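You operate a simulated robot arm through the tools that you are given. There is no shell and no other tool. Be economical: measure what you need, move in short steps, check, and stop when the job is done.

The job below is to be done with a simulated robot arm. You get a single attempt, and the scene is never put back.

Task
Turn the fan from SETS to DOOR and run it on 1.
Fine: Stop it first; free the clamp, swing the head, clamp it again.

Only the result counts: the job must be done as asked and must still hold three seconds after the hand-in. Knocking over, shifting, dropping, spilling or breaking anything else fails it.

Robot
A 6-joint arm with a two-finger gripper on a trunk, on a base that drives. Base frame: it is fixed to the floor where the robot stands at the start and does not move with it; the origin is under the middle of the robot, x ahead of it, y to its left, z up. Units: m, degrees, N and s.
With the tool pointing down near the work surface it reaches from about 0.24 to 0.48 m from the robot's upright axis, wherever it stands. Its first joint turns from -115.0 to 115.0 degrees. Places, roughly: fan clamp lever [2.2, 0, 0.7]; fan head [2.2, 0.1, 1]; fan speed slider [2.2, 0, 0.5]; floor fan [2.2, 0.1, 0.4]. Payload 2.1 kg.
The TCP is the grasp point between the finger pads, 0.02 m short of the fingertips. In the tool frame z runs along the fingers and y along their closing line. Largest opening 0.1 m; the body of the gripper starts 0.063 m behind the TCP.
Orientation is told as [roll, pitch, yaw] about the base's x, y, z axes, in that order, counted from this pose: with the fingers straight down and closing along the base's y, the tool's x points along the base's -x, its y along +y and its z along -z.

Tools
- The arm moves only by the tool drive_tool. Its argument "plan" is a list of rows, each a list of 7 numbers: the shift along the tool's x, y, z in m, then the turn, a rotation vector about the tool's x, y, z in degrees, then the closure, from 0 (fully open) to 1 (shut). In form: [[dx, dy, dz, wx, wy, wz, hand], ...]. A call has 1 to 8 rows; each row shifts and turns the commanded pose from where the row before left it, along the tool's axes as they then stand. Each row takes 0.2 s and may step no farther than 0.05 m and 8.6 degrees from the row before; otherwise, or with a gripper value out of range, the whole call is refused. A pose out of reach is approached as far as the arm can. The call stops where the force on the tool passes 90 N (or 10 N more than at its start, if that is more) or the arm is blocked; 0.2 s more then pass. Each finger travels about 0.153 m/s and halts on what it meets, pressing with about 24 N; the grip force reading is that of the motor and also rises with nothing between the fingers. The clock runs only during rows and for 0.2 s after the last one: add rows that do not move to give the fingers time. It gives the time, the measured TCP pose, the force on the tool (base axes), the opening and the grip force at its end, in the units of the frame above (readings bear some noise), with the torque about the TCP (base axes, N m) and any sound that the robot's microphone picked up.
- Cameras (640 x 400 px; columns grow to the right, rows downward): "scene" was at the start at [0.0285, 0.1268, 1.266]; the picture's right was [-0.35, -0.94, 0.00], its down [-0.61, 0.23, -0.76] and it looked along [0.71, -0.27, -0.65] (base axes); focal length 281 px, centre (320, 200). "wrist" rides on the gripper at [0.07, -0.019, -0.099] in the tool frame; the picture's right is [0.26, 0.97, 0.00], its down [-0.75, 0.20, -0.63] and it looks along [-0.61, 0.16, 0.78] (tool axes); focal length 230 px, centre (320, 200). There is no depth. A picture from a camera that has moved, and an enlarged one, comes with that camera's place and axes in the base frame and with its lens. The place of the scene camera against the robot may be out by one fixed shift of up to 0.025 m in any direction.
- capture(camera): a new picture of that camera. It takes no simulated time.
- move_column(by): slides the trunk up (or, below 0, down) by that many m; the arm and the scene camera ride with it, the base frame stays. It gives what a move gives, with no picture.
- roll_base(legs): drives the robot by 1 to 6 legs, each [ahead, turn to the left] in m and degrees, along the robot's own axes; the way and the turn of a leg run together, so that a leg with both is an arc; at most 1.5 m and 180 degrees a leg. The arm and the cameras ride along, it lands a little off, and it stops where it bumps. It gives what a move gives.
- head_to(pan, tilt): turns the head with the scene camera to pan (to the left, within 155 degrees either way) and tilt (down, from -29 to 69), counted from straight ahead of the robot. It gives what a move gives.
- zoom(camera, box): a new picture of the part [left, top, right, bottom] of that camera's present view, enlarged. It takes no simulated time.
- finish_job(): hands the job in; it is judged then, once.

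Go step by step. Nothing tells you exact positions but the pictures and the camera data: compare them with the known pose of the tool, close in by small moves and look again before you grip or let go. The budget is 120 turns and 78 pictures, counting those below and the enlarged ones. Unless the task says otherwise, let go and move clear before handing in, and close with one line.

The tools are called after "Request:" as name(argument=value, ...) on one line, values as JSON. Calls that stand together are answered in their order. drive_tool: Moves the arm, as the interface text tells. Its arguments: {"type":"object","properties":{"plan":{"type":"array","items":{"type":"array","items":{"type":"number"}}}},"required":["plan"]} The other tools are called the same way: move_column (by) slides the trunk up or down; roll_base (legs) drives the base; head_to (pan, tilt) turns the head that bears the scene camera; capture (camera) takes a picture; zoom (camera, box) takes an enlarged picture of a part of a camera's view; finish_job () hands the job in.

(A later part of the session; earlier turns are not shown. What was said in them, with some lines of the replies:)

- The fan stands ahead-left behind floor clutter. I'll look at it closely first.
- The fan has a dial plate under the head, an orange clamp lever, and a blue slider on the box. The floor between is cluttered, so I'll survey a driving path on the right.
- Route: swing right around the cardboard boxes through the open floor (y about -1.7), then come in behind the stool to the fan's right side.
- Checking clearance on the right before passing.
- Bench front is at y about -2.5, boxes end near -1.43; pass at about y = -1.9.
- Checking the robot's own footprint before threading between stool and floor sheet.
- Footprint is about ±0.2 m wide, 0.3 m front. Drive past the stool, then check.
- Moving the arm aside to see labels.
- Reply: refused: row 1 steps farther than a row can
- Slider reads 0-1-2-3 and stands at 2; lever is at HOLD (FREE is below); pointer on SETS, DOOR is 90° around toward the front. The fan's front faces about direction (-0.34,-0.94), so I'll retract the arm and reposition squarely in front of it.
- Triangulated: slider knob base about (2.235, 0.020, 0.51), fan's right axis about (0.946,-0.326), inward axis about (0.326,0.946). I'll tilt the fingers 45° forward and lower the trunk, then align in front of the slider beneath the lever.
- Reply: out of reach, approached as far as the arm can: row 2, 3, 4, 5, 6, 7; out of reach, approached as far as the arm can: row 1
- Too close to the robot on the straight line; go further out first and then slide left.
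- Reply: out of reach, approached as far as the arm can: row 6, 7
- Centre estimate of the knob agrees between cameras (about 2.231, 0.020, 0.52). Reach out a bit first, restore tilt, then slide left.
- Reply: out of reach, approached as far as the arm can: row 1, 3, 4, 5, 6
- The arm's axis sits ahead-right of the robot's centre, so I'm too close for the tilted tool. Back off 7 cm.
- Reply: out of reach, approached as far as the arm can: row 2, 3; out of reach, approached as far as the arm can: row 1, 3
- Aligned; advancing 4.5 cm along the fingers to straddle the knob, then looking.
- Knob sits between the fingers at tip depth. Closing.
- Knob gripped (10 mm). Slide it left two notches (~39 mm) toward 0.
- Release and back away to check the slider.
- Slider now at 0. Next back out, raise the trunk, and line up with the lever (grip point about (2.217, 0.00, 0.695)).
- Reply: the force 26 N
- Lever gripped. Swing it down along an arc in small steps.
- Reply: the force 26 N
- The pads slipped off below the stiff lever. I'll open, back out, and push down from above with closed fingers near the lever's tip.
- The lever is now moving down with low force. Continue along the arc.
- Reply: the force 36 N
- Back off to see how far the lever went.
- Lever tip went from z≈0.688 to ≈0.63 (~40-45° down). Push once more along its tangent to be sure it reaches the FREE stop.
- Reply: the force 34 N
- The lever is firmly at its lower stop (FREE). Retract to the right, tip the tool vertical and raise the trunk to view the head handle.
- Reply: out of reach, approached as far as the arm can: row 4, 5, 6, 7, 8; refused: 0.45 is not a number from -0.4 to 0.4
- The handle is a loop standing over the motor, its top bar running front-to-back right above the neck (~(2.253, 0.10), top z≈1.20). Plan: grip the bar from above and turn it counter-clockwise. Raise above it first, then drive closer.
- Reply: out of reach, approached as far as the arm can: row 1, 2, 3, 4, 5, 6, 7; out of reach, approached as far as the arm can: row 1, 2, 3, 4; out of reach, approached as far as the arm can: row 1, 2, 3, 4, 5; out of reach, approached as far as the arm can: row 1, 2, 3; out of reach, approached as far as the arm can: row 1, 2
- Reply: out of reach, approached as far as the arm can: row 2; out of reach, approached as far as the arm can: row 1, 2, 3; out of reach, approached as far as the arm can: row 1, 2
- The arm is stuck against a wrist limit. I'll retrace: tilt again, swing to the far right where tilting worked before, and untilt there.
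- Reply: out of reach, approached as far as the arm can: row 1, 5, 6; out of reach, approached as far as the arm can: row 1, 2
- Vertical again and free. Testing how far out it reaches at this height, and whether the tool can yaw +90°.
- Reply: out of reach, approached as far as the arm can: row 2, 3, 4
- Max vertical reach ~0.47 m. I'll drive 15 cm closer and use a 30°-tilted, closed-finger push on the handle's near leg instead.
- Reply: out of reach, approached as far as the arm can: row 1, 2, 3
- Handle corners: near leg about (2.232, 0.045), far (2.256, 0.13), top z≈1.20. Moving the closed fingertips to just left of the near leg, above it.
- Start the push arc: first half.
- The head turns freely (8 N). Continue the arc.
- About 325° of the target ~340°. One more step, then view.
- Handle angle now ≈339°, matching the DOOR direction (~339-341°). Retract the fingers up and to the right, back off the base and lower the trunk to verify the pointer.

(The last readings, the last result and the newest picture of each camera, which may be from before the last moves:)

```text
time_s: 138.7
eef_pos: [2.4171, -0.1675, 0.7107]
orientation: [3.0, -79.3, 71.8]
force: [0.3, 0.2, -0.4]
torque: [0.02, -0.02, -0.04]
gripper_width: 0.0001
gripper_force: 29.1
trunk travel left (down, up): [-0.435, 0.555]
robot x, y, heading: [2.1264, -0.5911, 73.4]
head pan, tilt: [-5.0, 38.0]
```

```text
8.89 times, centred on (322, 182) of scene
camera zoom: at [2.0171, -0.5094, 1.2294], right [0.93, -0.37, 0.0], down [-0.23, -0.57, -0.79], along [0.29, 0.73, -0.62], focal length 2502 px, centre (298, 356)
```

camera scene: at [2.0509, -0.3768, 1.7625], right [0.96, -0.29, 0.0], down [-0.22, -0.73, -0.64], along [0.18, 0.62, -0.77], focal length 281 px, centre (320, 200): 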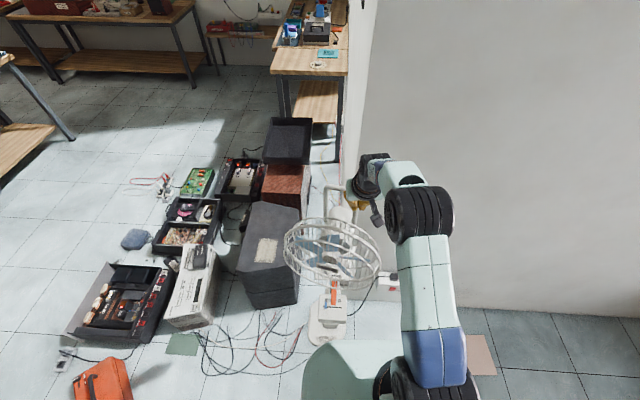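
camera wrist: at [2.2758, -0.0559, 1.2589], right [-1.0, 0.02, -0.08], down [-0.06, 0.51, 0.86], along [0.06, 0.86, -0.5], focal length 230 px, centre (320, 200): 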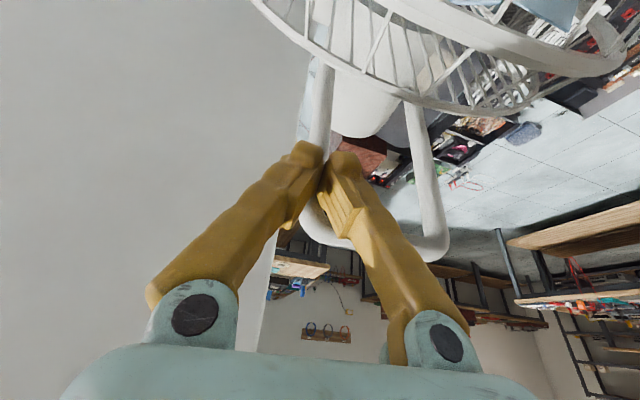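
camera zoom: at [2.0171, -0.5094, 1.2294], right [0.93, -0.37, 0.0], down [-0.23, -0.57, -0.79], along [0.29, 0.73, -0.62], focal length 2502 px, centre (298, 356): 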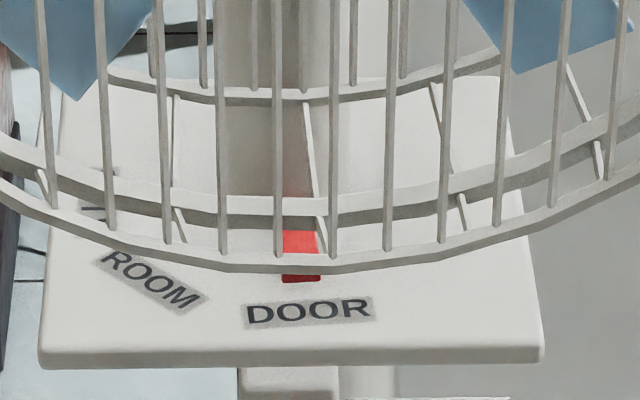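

Pointer is on DOOR. Now clamp: lower a bit, level the fingers beneath the lever tip.

Request:
move_column(by=-0.125)

Request:
drive_tool(plan=[[0, 0, 0, 6.3, 0, 0, 1], [0, 0.048, 0.02, 0, 0, 0, 1], [0, 0.048, 0, 0, 0, 0, 1], [0, 0.048, 0, 0, 0, 0, 1], [0, 0.048, 0, 0, 0, 0, 1], [0, 0.048, 0, 0, 0, 0, 1]])

Request:
capture(camera="wrist")

```text
time_s: 140.3
eef_pos: [2.418, -0.168, 0.5863]
orientation: [3.1, -79.4, 71.9]
force: [-0.2, 0.1, 0.5]
torque: [0.0, -0.02, 0.03]
gripper_width: 0.0
gripper_force: 29.3
trunk travel left (down, up): [-0.31, 0.68]
robot x, y, heading: [2.1262, -0.5924, 73.1]
head pan, tilt: [-5.0, 38.0]
```

```text
refused: row 2 steps farther than a row can; nothing moved
```

```text
12 pictures are left
camera wrist: at [2.4049, -0.2804, 0.5355], right [-0.95, 0.21, -0.24], down [-0.31, -0.41, 0.86], along [0.08, 0.89, 0.46], focal length 230 px, centre (320, 200)
```

wrist: 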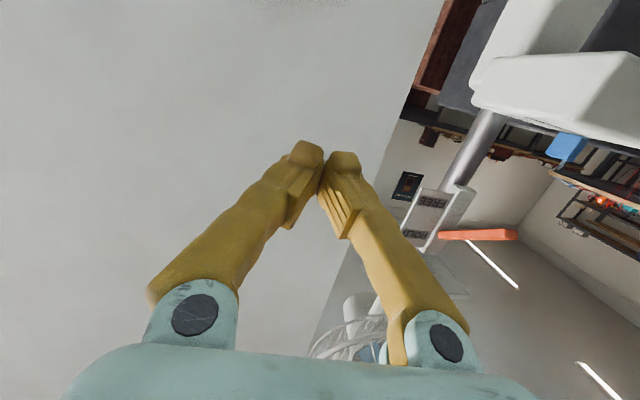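

Request:
drive_tool(plan=[[0, 0, 0, 6.3, 0, 0, 1], [0, 0.045, 0.015, 0, 0, 0, 1], [0, 0.048, 0, 0, 0, 0, 1], [0, 0.048, 0, 0, 0, 0, 1], [0, 0.048, 0, 0, 0, 0, 1], [0, 0.048, 0, 0, 0, 0, 1]])

Request:
capture(camera="wrist")

```text
time_s: 141.7
eef_pos: [2.3719, -0.1018, 0.6319]
orientation: [-1.7, -79.2, 71.0]
force: [0.4, -0.2, 0.3]
torque: [0.0, 0.0, 0.0]
gripper_width: 0.0001
gripper_force: 29.6
out of reach, approached as far as the arm can: row 2, 3, 4, 5, 6
trunk travel left (down, up): [-0.31, 0.68]
robot x, y, heading: [2.1294, -0.5929, 73.1]
head pan, tilt: [-5.0, 38.0]
```

```text
11 pictures are left
camera wrist: at [2.3487, -0.2114, 0.5825], right [-0.92, 0.29, -0.26], down [-0.36, -0.38, 0.85], along [0.15, 0.88, 0.45], focal length 230 px, centre (320, 200)
```

wrist: 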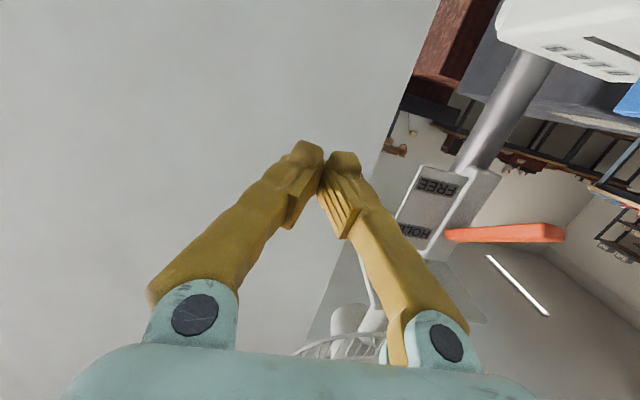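

Sweep in from the right at the right depth instead: extend, drop to z≈0.586, then slide left beneath the lever.

Request:
drive_tool(plan=[[0, 0, 0.03, 0, 0, 0, 1], [0.045, 0, 0.008, 0, 0, 0, 1], [0, 0.045, 0, 0, 0, 0, 1], [0, 0.045, 0, 0, 0, 0, 1], [0, 0.045, 0, 0, 0, 0, 1]])

Request:
capture(camera="wrist")

```text
time_s: 142.9
eef_pos: [2.3863, -0.0694, 0.595]
orientation: [-2.3, -79.1, 72.1]
force: [-1.0, 0.0, -0.3]
torque: [-0.03, -0.03, -0.01]
gripper_width: 0.0
gripper_force: 29.1
out of reach, approached as far as the arm can: row 1, 2, 3, 4, 5
trunk travel left (down, up): [-0.31, 0.68]
robot x, y, heading: [2.1296, -0.5909, 73.5]
head pan, tilt: [-5.0, 38.0]
```

```text
10 pictures are left
camera wrist: at [2.365, -0.181, 0.5452], right [-0.92, 0.29, -0.26], down [-0.36, -0.38, 0.85], along [0.15, 0.88, 0.45], focal length 230 px, centre (320, 200)
```

wrist: 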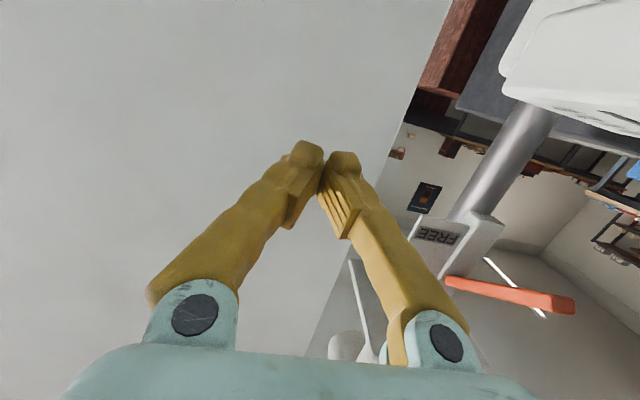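

Lateral motion is blocked by the level tilt; reduce tilt to ~60° and sweep left under the lever.

Request:
drive_tool(plan=[[0, 0, 0, 0, 7, 0, 1], [0, 0, 0, 0, 6, 0, 1], [0, 0, 0, 0, 6, 0, 1], [0.01, 0.045, 0, 0, 0, 0, 1], [0, 0.045, 0, 0, 0, 0, 1], [0, 0.045, 0, 0, 0, 0, 1]])

```text
time_s: 144.3
eef_pos: [2.3573, -0.063, 0.5913]
orientation: [-0.8, -60.2, 69.8]
force: [0.9, -0.8, -0.6]
torque: [0.0, 0.01, -0.01]
gripper_width: 0.0
gripper_force: 29.4
out of reach, approached as far as the arm can: row 4, 5, 6
trunk travel left (down, up): [-0.31, 0.68]
robot x, y, heading: [2.1262, -0.5867, 73.5]
head pan, tilt: [-5.0, 38.0]
```

Try giving the wrist more room: lower the trunk while raising the arm, then slide left.

Request:
move_column(by=-0.08)

Request:
drive_tool(plan=[[-0.0346, 0, -0.02, 0, 0, 0, 1], [-0.0346, 0, -0.02, 0, 0, 0, 1], [-0.0346, 0, -0.02, 0, 0, 0, 1], [-0.0346, 0, -0.02, 0, 0, 0, 1]])

Request:
move_column(by=-0.08)

Request:
drive_tool(plan=[[0, 0.045, 0, 0, 0, 0, 1], [0, 0.045, 0, 0, 0, 0, 1]])

```text
time_s: 145.4
eef_pos: [2.358, -0.0633, 0.511]
orientation: [-0.7, -60.1, 69.7]
force: [0.8, -0.6, 0.2]
torque: [0.0, 0.03, 0.02]
gripper_width: 0.0
gripper_force: 29.7
trunk travel left (down, up): [-0.23, 0.76]
robot x, y, heading: [2.1268, -0.5915, 73.2]
head pan, tilt: [-5.0, 38.0]
```

```text
time_s: 146.4
eef_pos: [2.352, -0.063, 0.6599]
orientation: [1.1, -60.2, 67.9]
force: [1.1, -0.8, -1.0]
torque: [0.03, 0.07, 0.13]
gripper_width: 0.0003
gripper_force: 29.2
out of reach, approached as far as the arm can: row 2, 3
trunk travel left (down, up): [-0.23, 0.76]
robot x, y, heading: [2.1273, -0.5874, 73.3]
head pan, tilt: [-5.0, 38.0]
```

```text
time_s: 147.6
eef_pos: [2.3541, -0.0637, 0.5792]
orientation: [-0.8, -60.2, 69.7]
force: [0.7, 0.7, 0.2]
torque: [-0.01, 0.01, 0.01]
gripper_width: 0.0
gripper_force: 29.4
trunk travel left (down, up): [-0.15, 0.84]
robot x, y, heading: [2.1286, -0.5891, 73.6]
head pan, tilt: [-5.0, 38.0]
```

```text
time_s: 148.2
eef_pos: [2.2683, -0.0305, 0.5749]
orientation: [-0.8, -60.3, 69.7]
force: [0.7, 0.8, -0.3]
torque: [-0.01, 0.0, 0.02]
gripper_width: 0.0
gripper_force: 29.5
trunk travel left (down, up): [-0.15, 0.84]
robot x, y, heading: [2.1225, -0.5883, 73.3]
head pan, tilt: [-5.0, 38.0]
```

That freed it. Level the tool further and finish the slide under the lever.

Request:
drive_tool(plan=[[0, 0, 0, 0, -7.5, 0, 1], [0, 0, 0, 0, -7.5, 0, 1], [0, 0.025, 0, 0, 0, 0, 1], [0, 0.025, 0, 0, 0, 0, 1]])

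Request:
capture(camera="wrist")

```text
time_s: 149.2
eef_pos: [2.235, -0.0138, 0.5731]
orientation: [-4.2, -68.5, 70.2]
force: [-0.1, -0.8, -0.6]
torque: [0.0, -0.01, -0.02]
gripper_width: 0.0001
gripper_force: 29.8
out of reach, approached as far as the arm can: row 2
trunk travel left (down, up): [-0.15, 0.84]
robot x, y, heading: [2.1258, -0.5873, 73.2]
head pan, tilt: [-5.0, 38.0]
```

```text
9 pictures are left
camera wrist: at [2.2034, -0.1297, 0.5449], right [-0.92, 0.3, -0.27], down [-0.33, -0.19, 0.92], along [0.23, 0.93, 0.28], focal length 230 px, centre (320, 200)
```

wrist: 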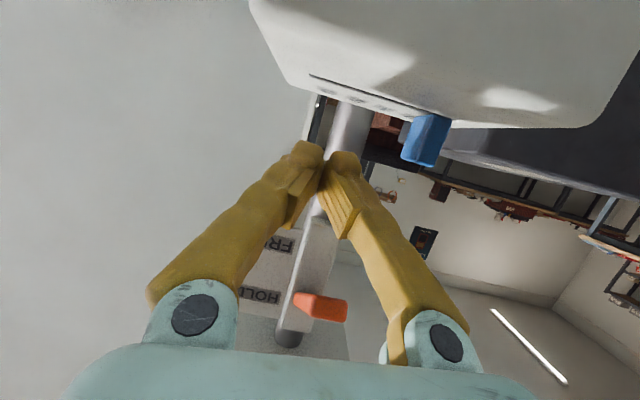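

Request:
drive_tool(plan=[[0, 0.025, 0, 0, 0, 0, 1], [-0.0186, 0, -0.0073, 0, 0, 0, 1], [-0.0186, 0, -0.0073, 0, 0, 0, 1], [-0.0186, 0, -0.0073, 0, 0, 0, 1]])

Request:
capture(camera="wrist")

```text
time_s: 150.2
eef_pos: [2.2112, -0.0041, 0.6352]
orientation: [-4.2, -68.7, 70.2]
force: [0.4, -0.7, -0.5]
torque: [-0.04, -0.02, 0.0]
gripper_width: 0.0
gripper_force: 29.5
trunk travel left (down, up): [-0.15, 0.84]
robot x, y, heading: [2.1262, -0.5896, 73.2]
head pan, tilt: [-5.0, 38.0]
```

```text
8 pictures are left
camera wrist: at [2.1797, -0.1207, 0.6054], right [-0.92, 0.3, -0.27], down [-0.33, -0.2, 0.92], along [0.22, 0.93, 0.28], focal length 230 px, centre (320, 200)
```

wrist: 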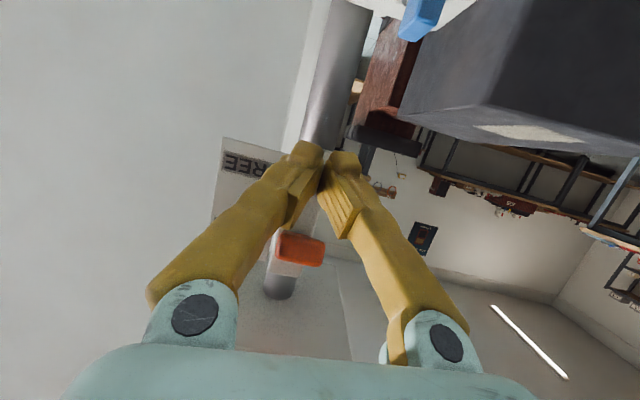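

Lever is following. Continue lifting in small steps.

Request:
drive_tool(plan=[[-0.014, -0.005, -0.0055, 0, 0, 0, 1], [-0.014, 0, -0.0055, 0, 0, 0, 1], [-0.0093, 0, -0.0036, 0, 0, 0, 1]])

Request:
capture(camera="wrist")

```text
time_s: 151.0
eef_pos: [2.2143, -0.0054, 0.6745]
orientation: [-4.2, -68.6, 70.2]
force: [0.0, 0.2, 0.3]
torque: [-0.01, -0.01, -0.01]
gripper_width: 0.0
gripper_force: 29.0
trunk travel left (down, up): [-0.15, 0.84]
robot x, y, heading: [2.1288, -0.5891, 73.4]
head pan, tilt: [-5.0, 38.0]
```

```text
7 pictures are left
camera wrist: at [2.1837, -0.1218, 0.6453], right [-0.92, 0.3, -0.27], down [-0.33, -0.2, 0.92], along [0.22, 0.93, 0.28], focal length 230 px, centre (320, 200)
```

wrist: 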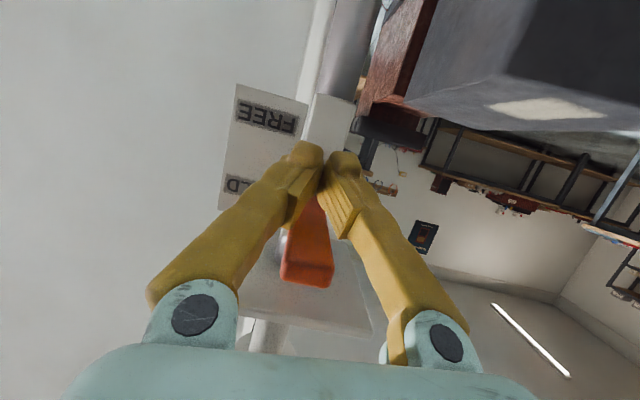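

Request:
drive_tool(plan=[[-0.0093, 0, -0.0036, 0, 0, 0, 1], [-0.0093, 0, -0.0036, 0, 0, 0, 1]])

```text
time_s: 151.6
eef_pos: [2.215, -0.0043, 0.6778]
orientation: [-4.8, -67.0, 70.5]
force: [3.2, -5.1, -51.6]
torque: [1.17, 0.21, 0.45]
gripper_width: 0.0
gripper_force: 29.4
out of reach, approached as far as the arm can: row 2
trunk travel left (down, up): [-0.15, 0.84]
robot x, y, heading: [2.1286, -0.5899, 73.4]
head pan, tilt: [-5.0, 38.0]
```

Lever hits its upper stop (HOLD, ~50 N). Lower off it, back out and return to 45° tilt for the slider.

Request:
drive_tool(plan=[[0.0186, 0, 0.0073, 0, 0, 0, 1], [0.0186, 0, 0.0073, 0, 0, 0, 1], [0.0186, 0, 0.0073, 0, 0, 0, 1], [0, 0, -0.04, 0, 0, 0, 1], [0, 0, -0.03, 0, 7.5, 0, 1], [0, 0, 0, 0, 7.5, 0, 1], [0, 0, 0, 0, 7.5, 0, 0.5]])

Request:
zoom(camera="scene", box=[260, 90, 380, 240])

```text
time_s: 153.2
eef_pos: [2.1854, -0.0781, 0.6469]
orientation: [-2.3, -46.1, 68.0]
force: [0.1, 0.3, -0.1]
torque: [0.0, 0.01, -0.05]
gripper_width: 0.0497
gripper_force: 0.2
out of reach, approached as far as the arm can: row 7
trunk travel left (down, up): [-0.15, 0.84]
robot x, y, heading: [2.1264, -0.5894, 73.3]
head pan, tilt: [-5.0, 38.0]
```

```text
2.67 times, centred on (320, 165) of scene
camera zoom: at [2.017, -0.5095, 0.9445], right [0.93, -0.37, 0.0], down [-0.23, -0.57, -0.79], along [0.29, 0.73, -0.62], focal length 750 px, centre (320, 293)
```

zoom: 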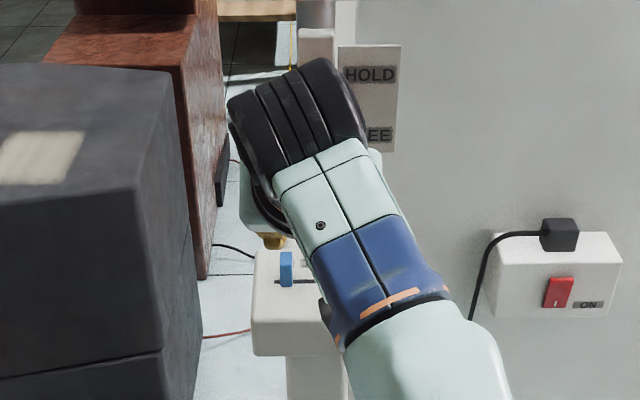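

Request:
drive_tool(plan=[[0, 0, 0, -2.8, 0, -2.8, 0.3], [0.009, 0.028, 0.02, 0, 0, 0, 0.3], [0, 0, 0.036, 0, 0, 0, 0.3]])

Request:
capture(camera="wrist")

```text
time_s: 154.0
eef_pos: [2.1735, -0.0373, 0.5993]
orientation: [-2.4, -46.0, 71.9]
force: [0.4, 0.6, -0.1]
torque: [-0.01, 0.0, -0.02]
gripper_width: 0.0699
gripper_force: 0.1
trunk travel left (down, up): [-0.15, 0.84]
robot x, y, heading: [2.1254, -0.5901, 73.0]
head pan, tilt: [-5.0, 38.0]
```

```text
5 pictures are left
camera wrist: at [2.1479, -0.1571, 0.6184], right [-0.96, 0.16, -0.21], down [-0.19, 0.14, 0.97], along [0.18, 0.98, -0.11], focal length 230 px, centre (320, 200)
```

wrist: 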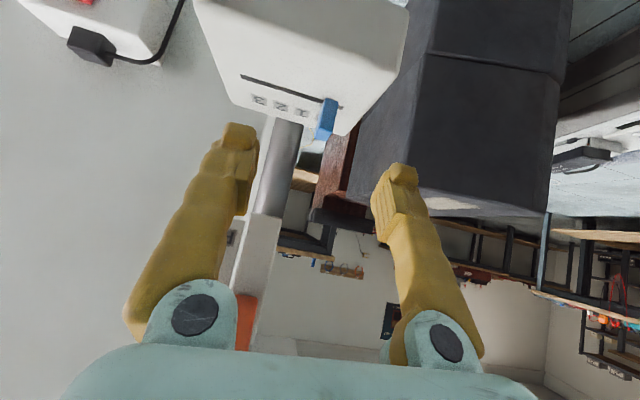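

Same geometry as at release. Advance and grip the knob.

Request:
drive_tool(plan=[[0, 0.0015, 0.04, 0, 0, 0, 0.3], [0, 0, 0.037, 0, 0, 0, 0.3], [0, 0, 0, 0, 0, 0, 1], [0, 0, 0, 0, 0, 0, 1], [0, 0, 0, 0, 0, 0, 1]])

```text
time_s: 155.2
eef_pos: [2.1884, -0.0019, 0.5403]
orientation: [-2.3, -46.1, 71.8]
force: [-0.1, -7.1, 7.5]
torque: [0.01, 0.14, -0.16]
gripper_width: 0.0104
gripper_force: 38.2
out of reach, approached as far as the arm can: row 1, 2
trunk travel left (down, up): [-0.15, 0.84]
robot x, y, heading: [2.1276, -0.586, 73.2]
head pan, tilt: [-5.0, 38.0]
```

Request:
drive_tool(plan=[[0, -0.01, 0, 0, 0, 0, 1], [0, -0.0095, 0, 0, 0, 0, 1], [0, 0, 0, 0, 0, 0, 1]])

```text
time_s: 156.0
eef_pos: [2.2052, -0.0059, 0.5402]
orientation: [-2.5, -45.5, 71.9]
force: [-14.4, -30.4, -9.7]
torque: [-0.25, 0.32, -0.08]
gripper_width: 0.0105
gripper_force: 38.1
out of reach, approached as far as the arm can: row 2
trunk travel left (down, up): [-0.15, 0.84]
robot x, y, heading: [2.1291, -0.5909, 73.3]
head pan, tilt: [-5.0, 38.0]
```

Request:
drive_tool(plan=[[0, 0, 0, 0, 0, 0, 0.7], [0, 0, 0, 0, 0, 0, 0.4], [0, 0, -0.04, 0, 0, 0, 0.4], [0, 0, -0.03, 0, 0, 0, 0.4]])

Request:
zoom(camera="wrist", box=[200, 40, 440, 190])

```text
time_s: 157.0
eef_pos: [2.1891, -0.0367, 0.5988]
orientation: [-2.3, -45.9, 71.9]
force: [0.2, 0.3, -0.4]
torque: [0.0, -0.04, -0.02]
gripper_width: 0.0601
gripper_force: 0.1
out of reach, approached as far as the arm can: row 3, 4
trunk travel left (down, up): [-0.15, 0.84]
robot x, y, heading: [2.1298, -0.5925, 73.1]
head pan, tilt: [-5.0, 38.0]
```

```text
2.67 times, centred on (320, 115) of wrist
camera zoom: at [2.1639, -0.1558, 0.6177], right [-0.96, 0.16, -0.21], down [-0.19, 0.14, 0.97], along [0.18, 0.98, -0.11], focal length 614 px, centre (320, 427)
```

zoom: 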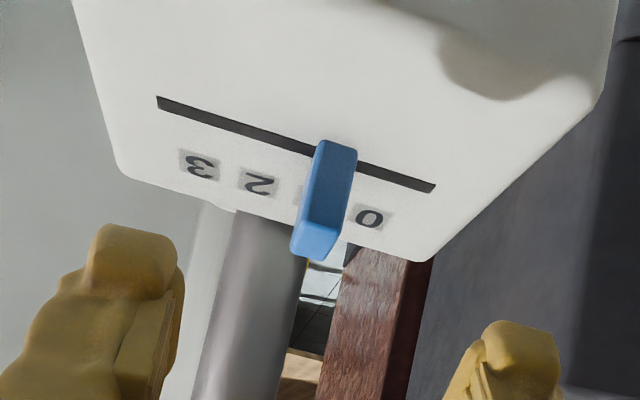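

Slider is at 1 (fraction 0.36 along slot, as expected). Retreat clear and verify the whole fan.

Request:
drive_tool(plan=[[0.02, 0, -0.03, 0, 0, 0, 0.4], [0.02, -0.03, -0.03, 0, 0, 0, 0.4], [0, -0.045, 0, 0, 0, 0, 0.4], [0, -0.045, 0, 0, 0, 0, 0.4], [0, -0.045, 0, 0, 0, 0, 0.4]])

Request:
roll_base(legs=[[0, -25]])

Request:
head_to(pan=20, tilt=20)

Request:
capture(camera="scene")

```text
time_s: 158.2
eef_pos: [2.3144, -0.1042, 0.6557]
orientation: [-2.4, -45.9, 71.9]
force: [-0.8, 0.0, -0.8]
torque: [-0.01, -0.04, -0.01]
gripper_width: 0.0599
gripper_force: 0.1
out of reach, approached as far as the arm can: row 1, 2, 3, 4
trunk travel left (down, up): [-0.15, 0.84]
robot x, y, heading: [2.1283, -0.5886, 73.3]
head pan, tilt: [-5.0, 38.0]
```

```text
time_s: 159.9
eef_pos: [2.5024, -0.228, 0.656]
orientation: [-2.3, -45.9, 46.7]
force: [-1.0, -0.1, -0.4]
torque: [-0.01, -0.01, 0.02]
gripper_width: 0.0597
gripper_force: 0.1
trunk travel left (down, up): [-0.15, 0.84]
robot x, y, heading: [2.1304, -0.59, 48.2]
head pan, tilt: [-5.0, 38.0]
```

```text
time_s: 160.8
eef_pos: [2.5019, -0.2281, 0.6548]
orientation: [-2.3, -46.0, 46.7]
force: [-0.9, 0.1, 1.0]
torque: [0.01, -0.01, -0.01]
gripper_width: 0.06
gripper_force: 0.0
trunk travel left (down, up): [-0.15, 0.84]
robot x, y, heading: [2.1287, -0.59, 48.3]
head pan, tilt: [20.0, 20.0]
```

```text
3 pictures are left
camera scene: at [2.0268, -0.4373, 0.9728], right [0.93, -0.37, 0.0], down [-0.13, -0.32, -0.94], along [0.35, 0.87, -0.34], focal length 281 px, centre (320, 200)
```

scene: 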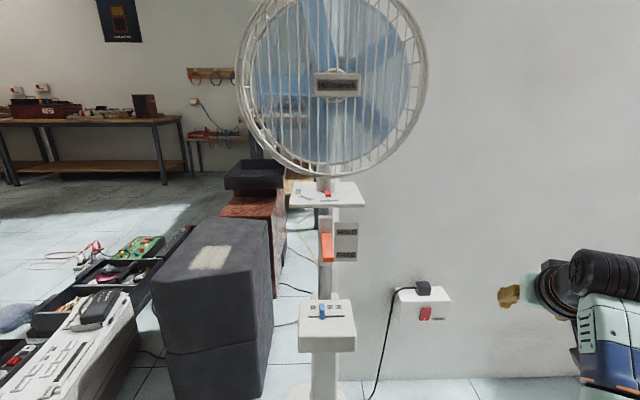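

Request:
zoom(camera="scene", box=[285, 175, 375, 265])

Request:
zoom(camera="scene", box=[290, 285, 365, 355])

```text
4.44 times, centred on (330, 220) of scene
camera zoom: at [2.0268, -0.4373, 0.9728], right [0.93, -0.37, 0.0], down [-0.13, -0.32, -0.94], along [0.35, 0.87, -0.34], focal length 1251 px, centre (276, 111)
```

zoom: 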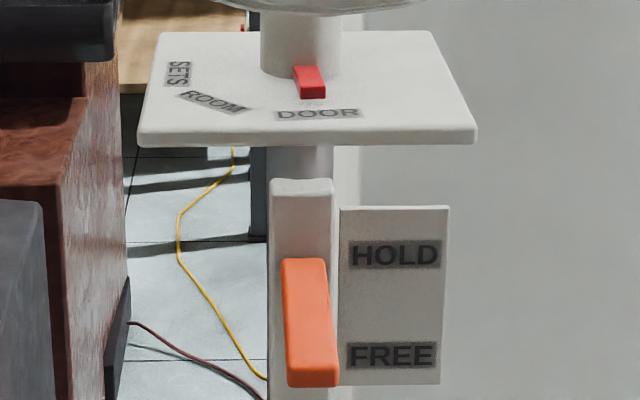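

```text
5.71 times, centred on (328, 320) of scene
camera zoom: at [2.0268, -0.4373, 0.9728], right [0.93, -0.37, 0.0], down [-0.13, -0.32, -0.94], along [0.35, 0.87, -0.34], focal length 1608 px, centre (277, -486)
```

zoom: 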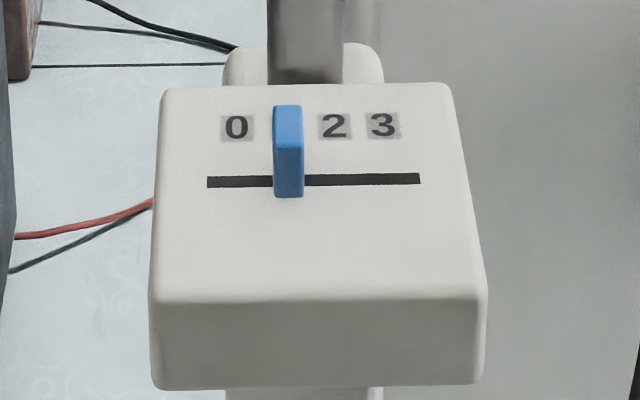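

The pointer is on DOOR, the lever is level again at HOLD (tip z≈0.69, as it was originally), the slider is on 1 and the arm is clear. Handing in.

Request:
finish_job()

```text
The job is handed in.
```

The fan head is turned to DOOR and clamped (lever at HOLD), and the speed slider is on 1. I stopped it first by moving the slider to 0. I judged the lever and pointer from the last pictures and didn't separately confirm that the blades are turning.
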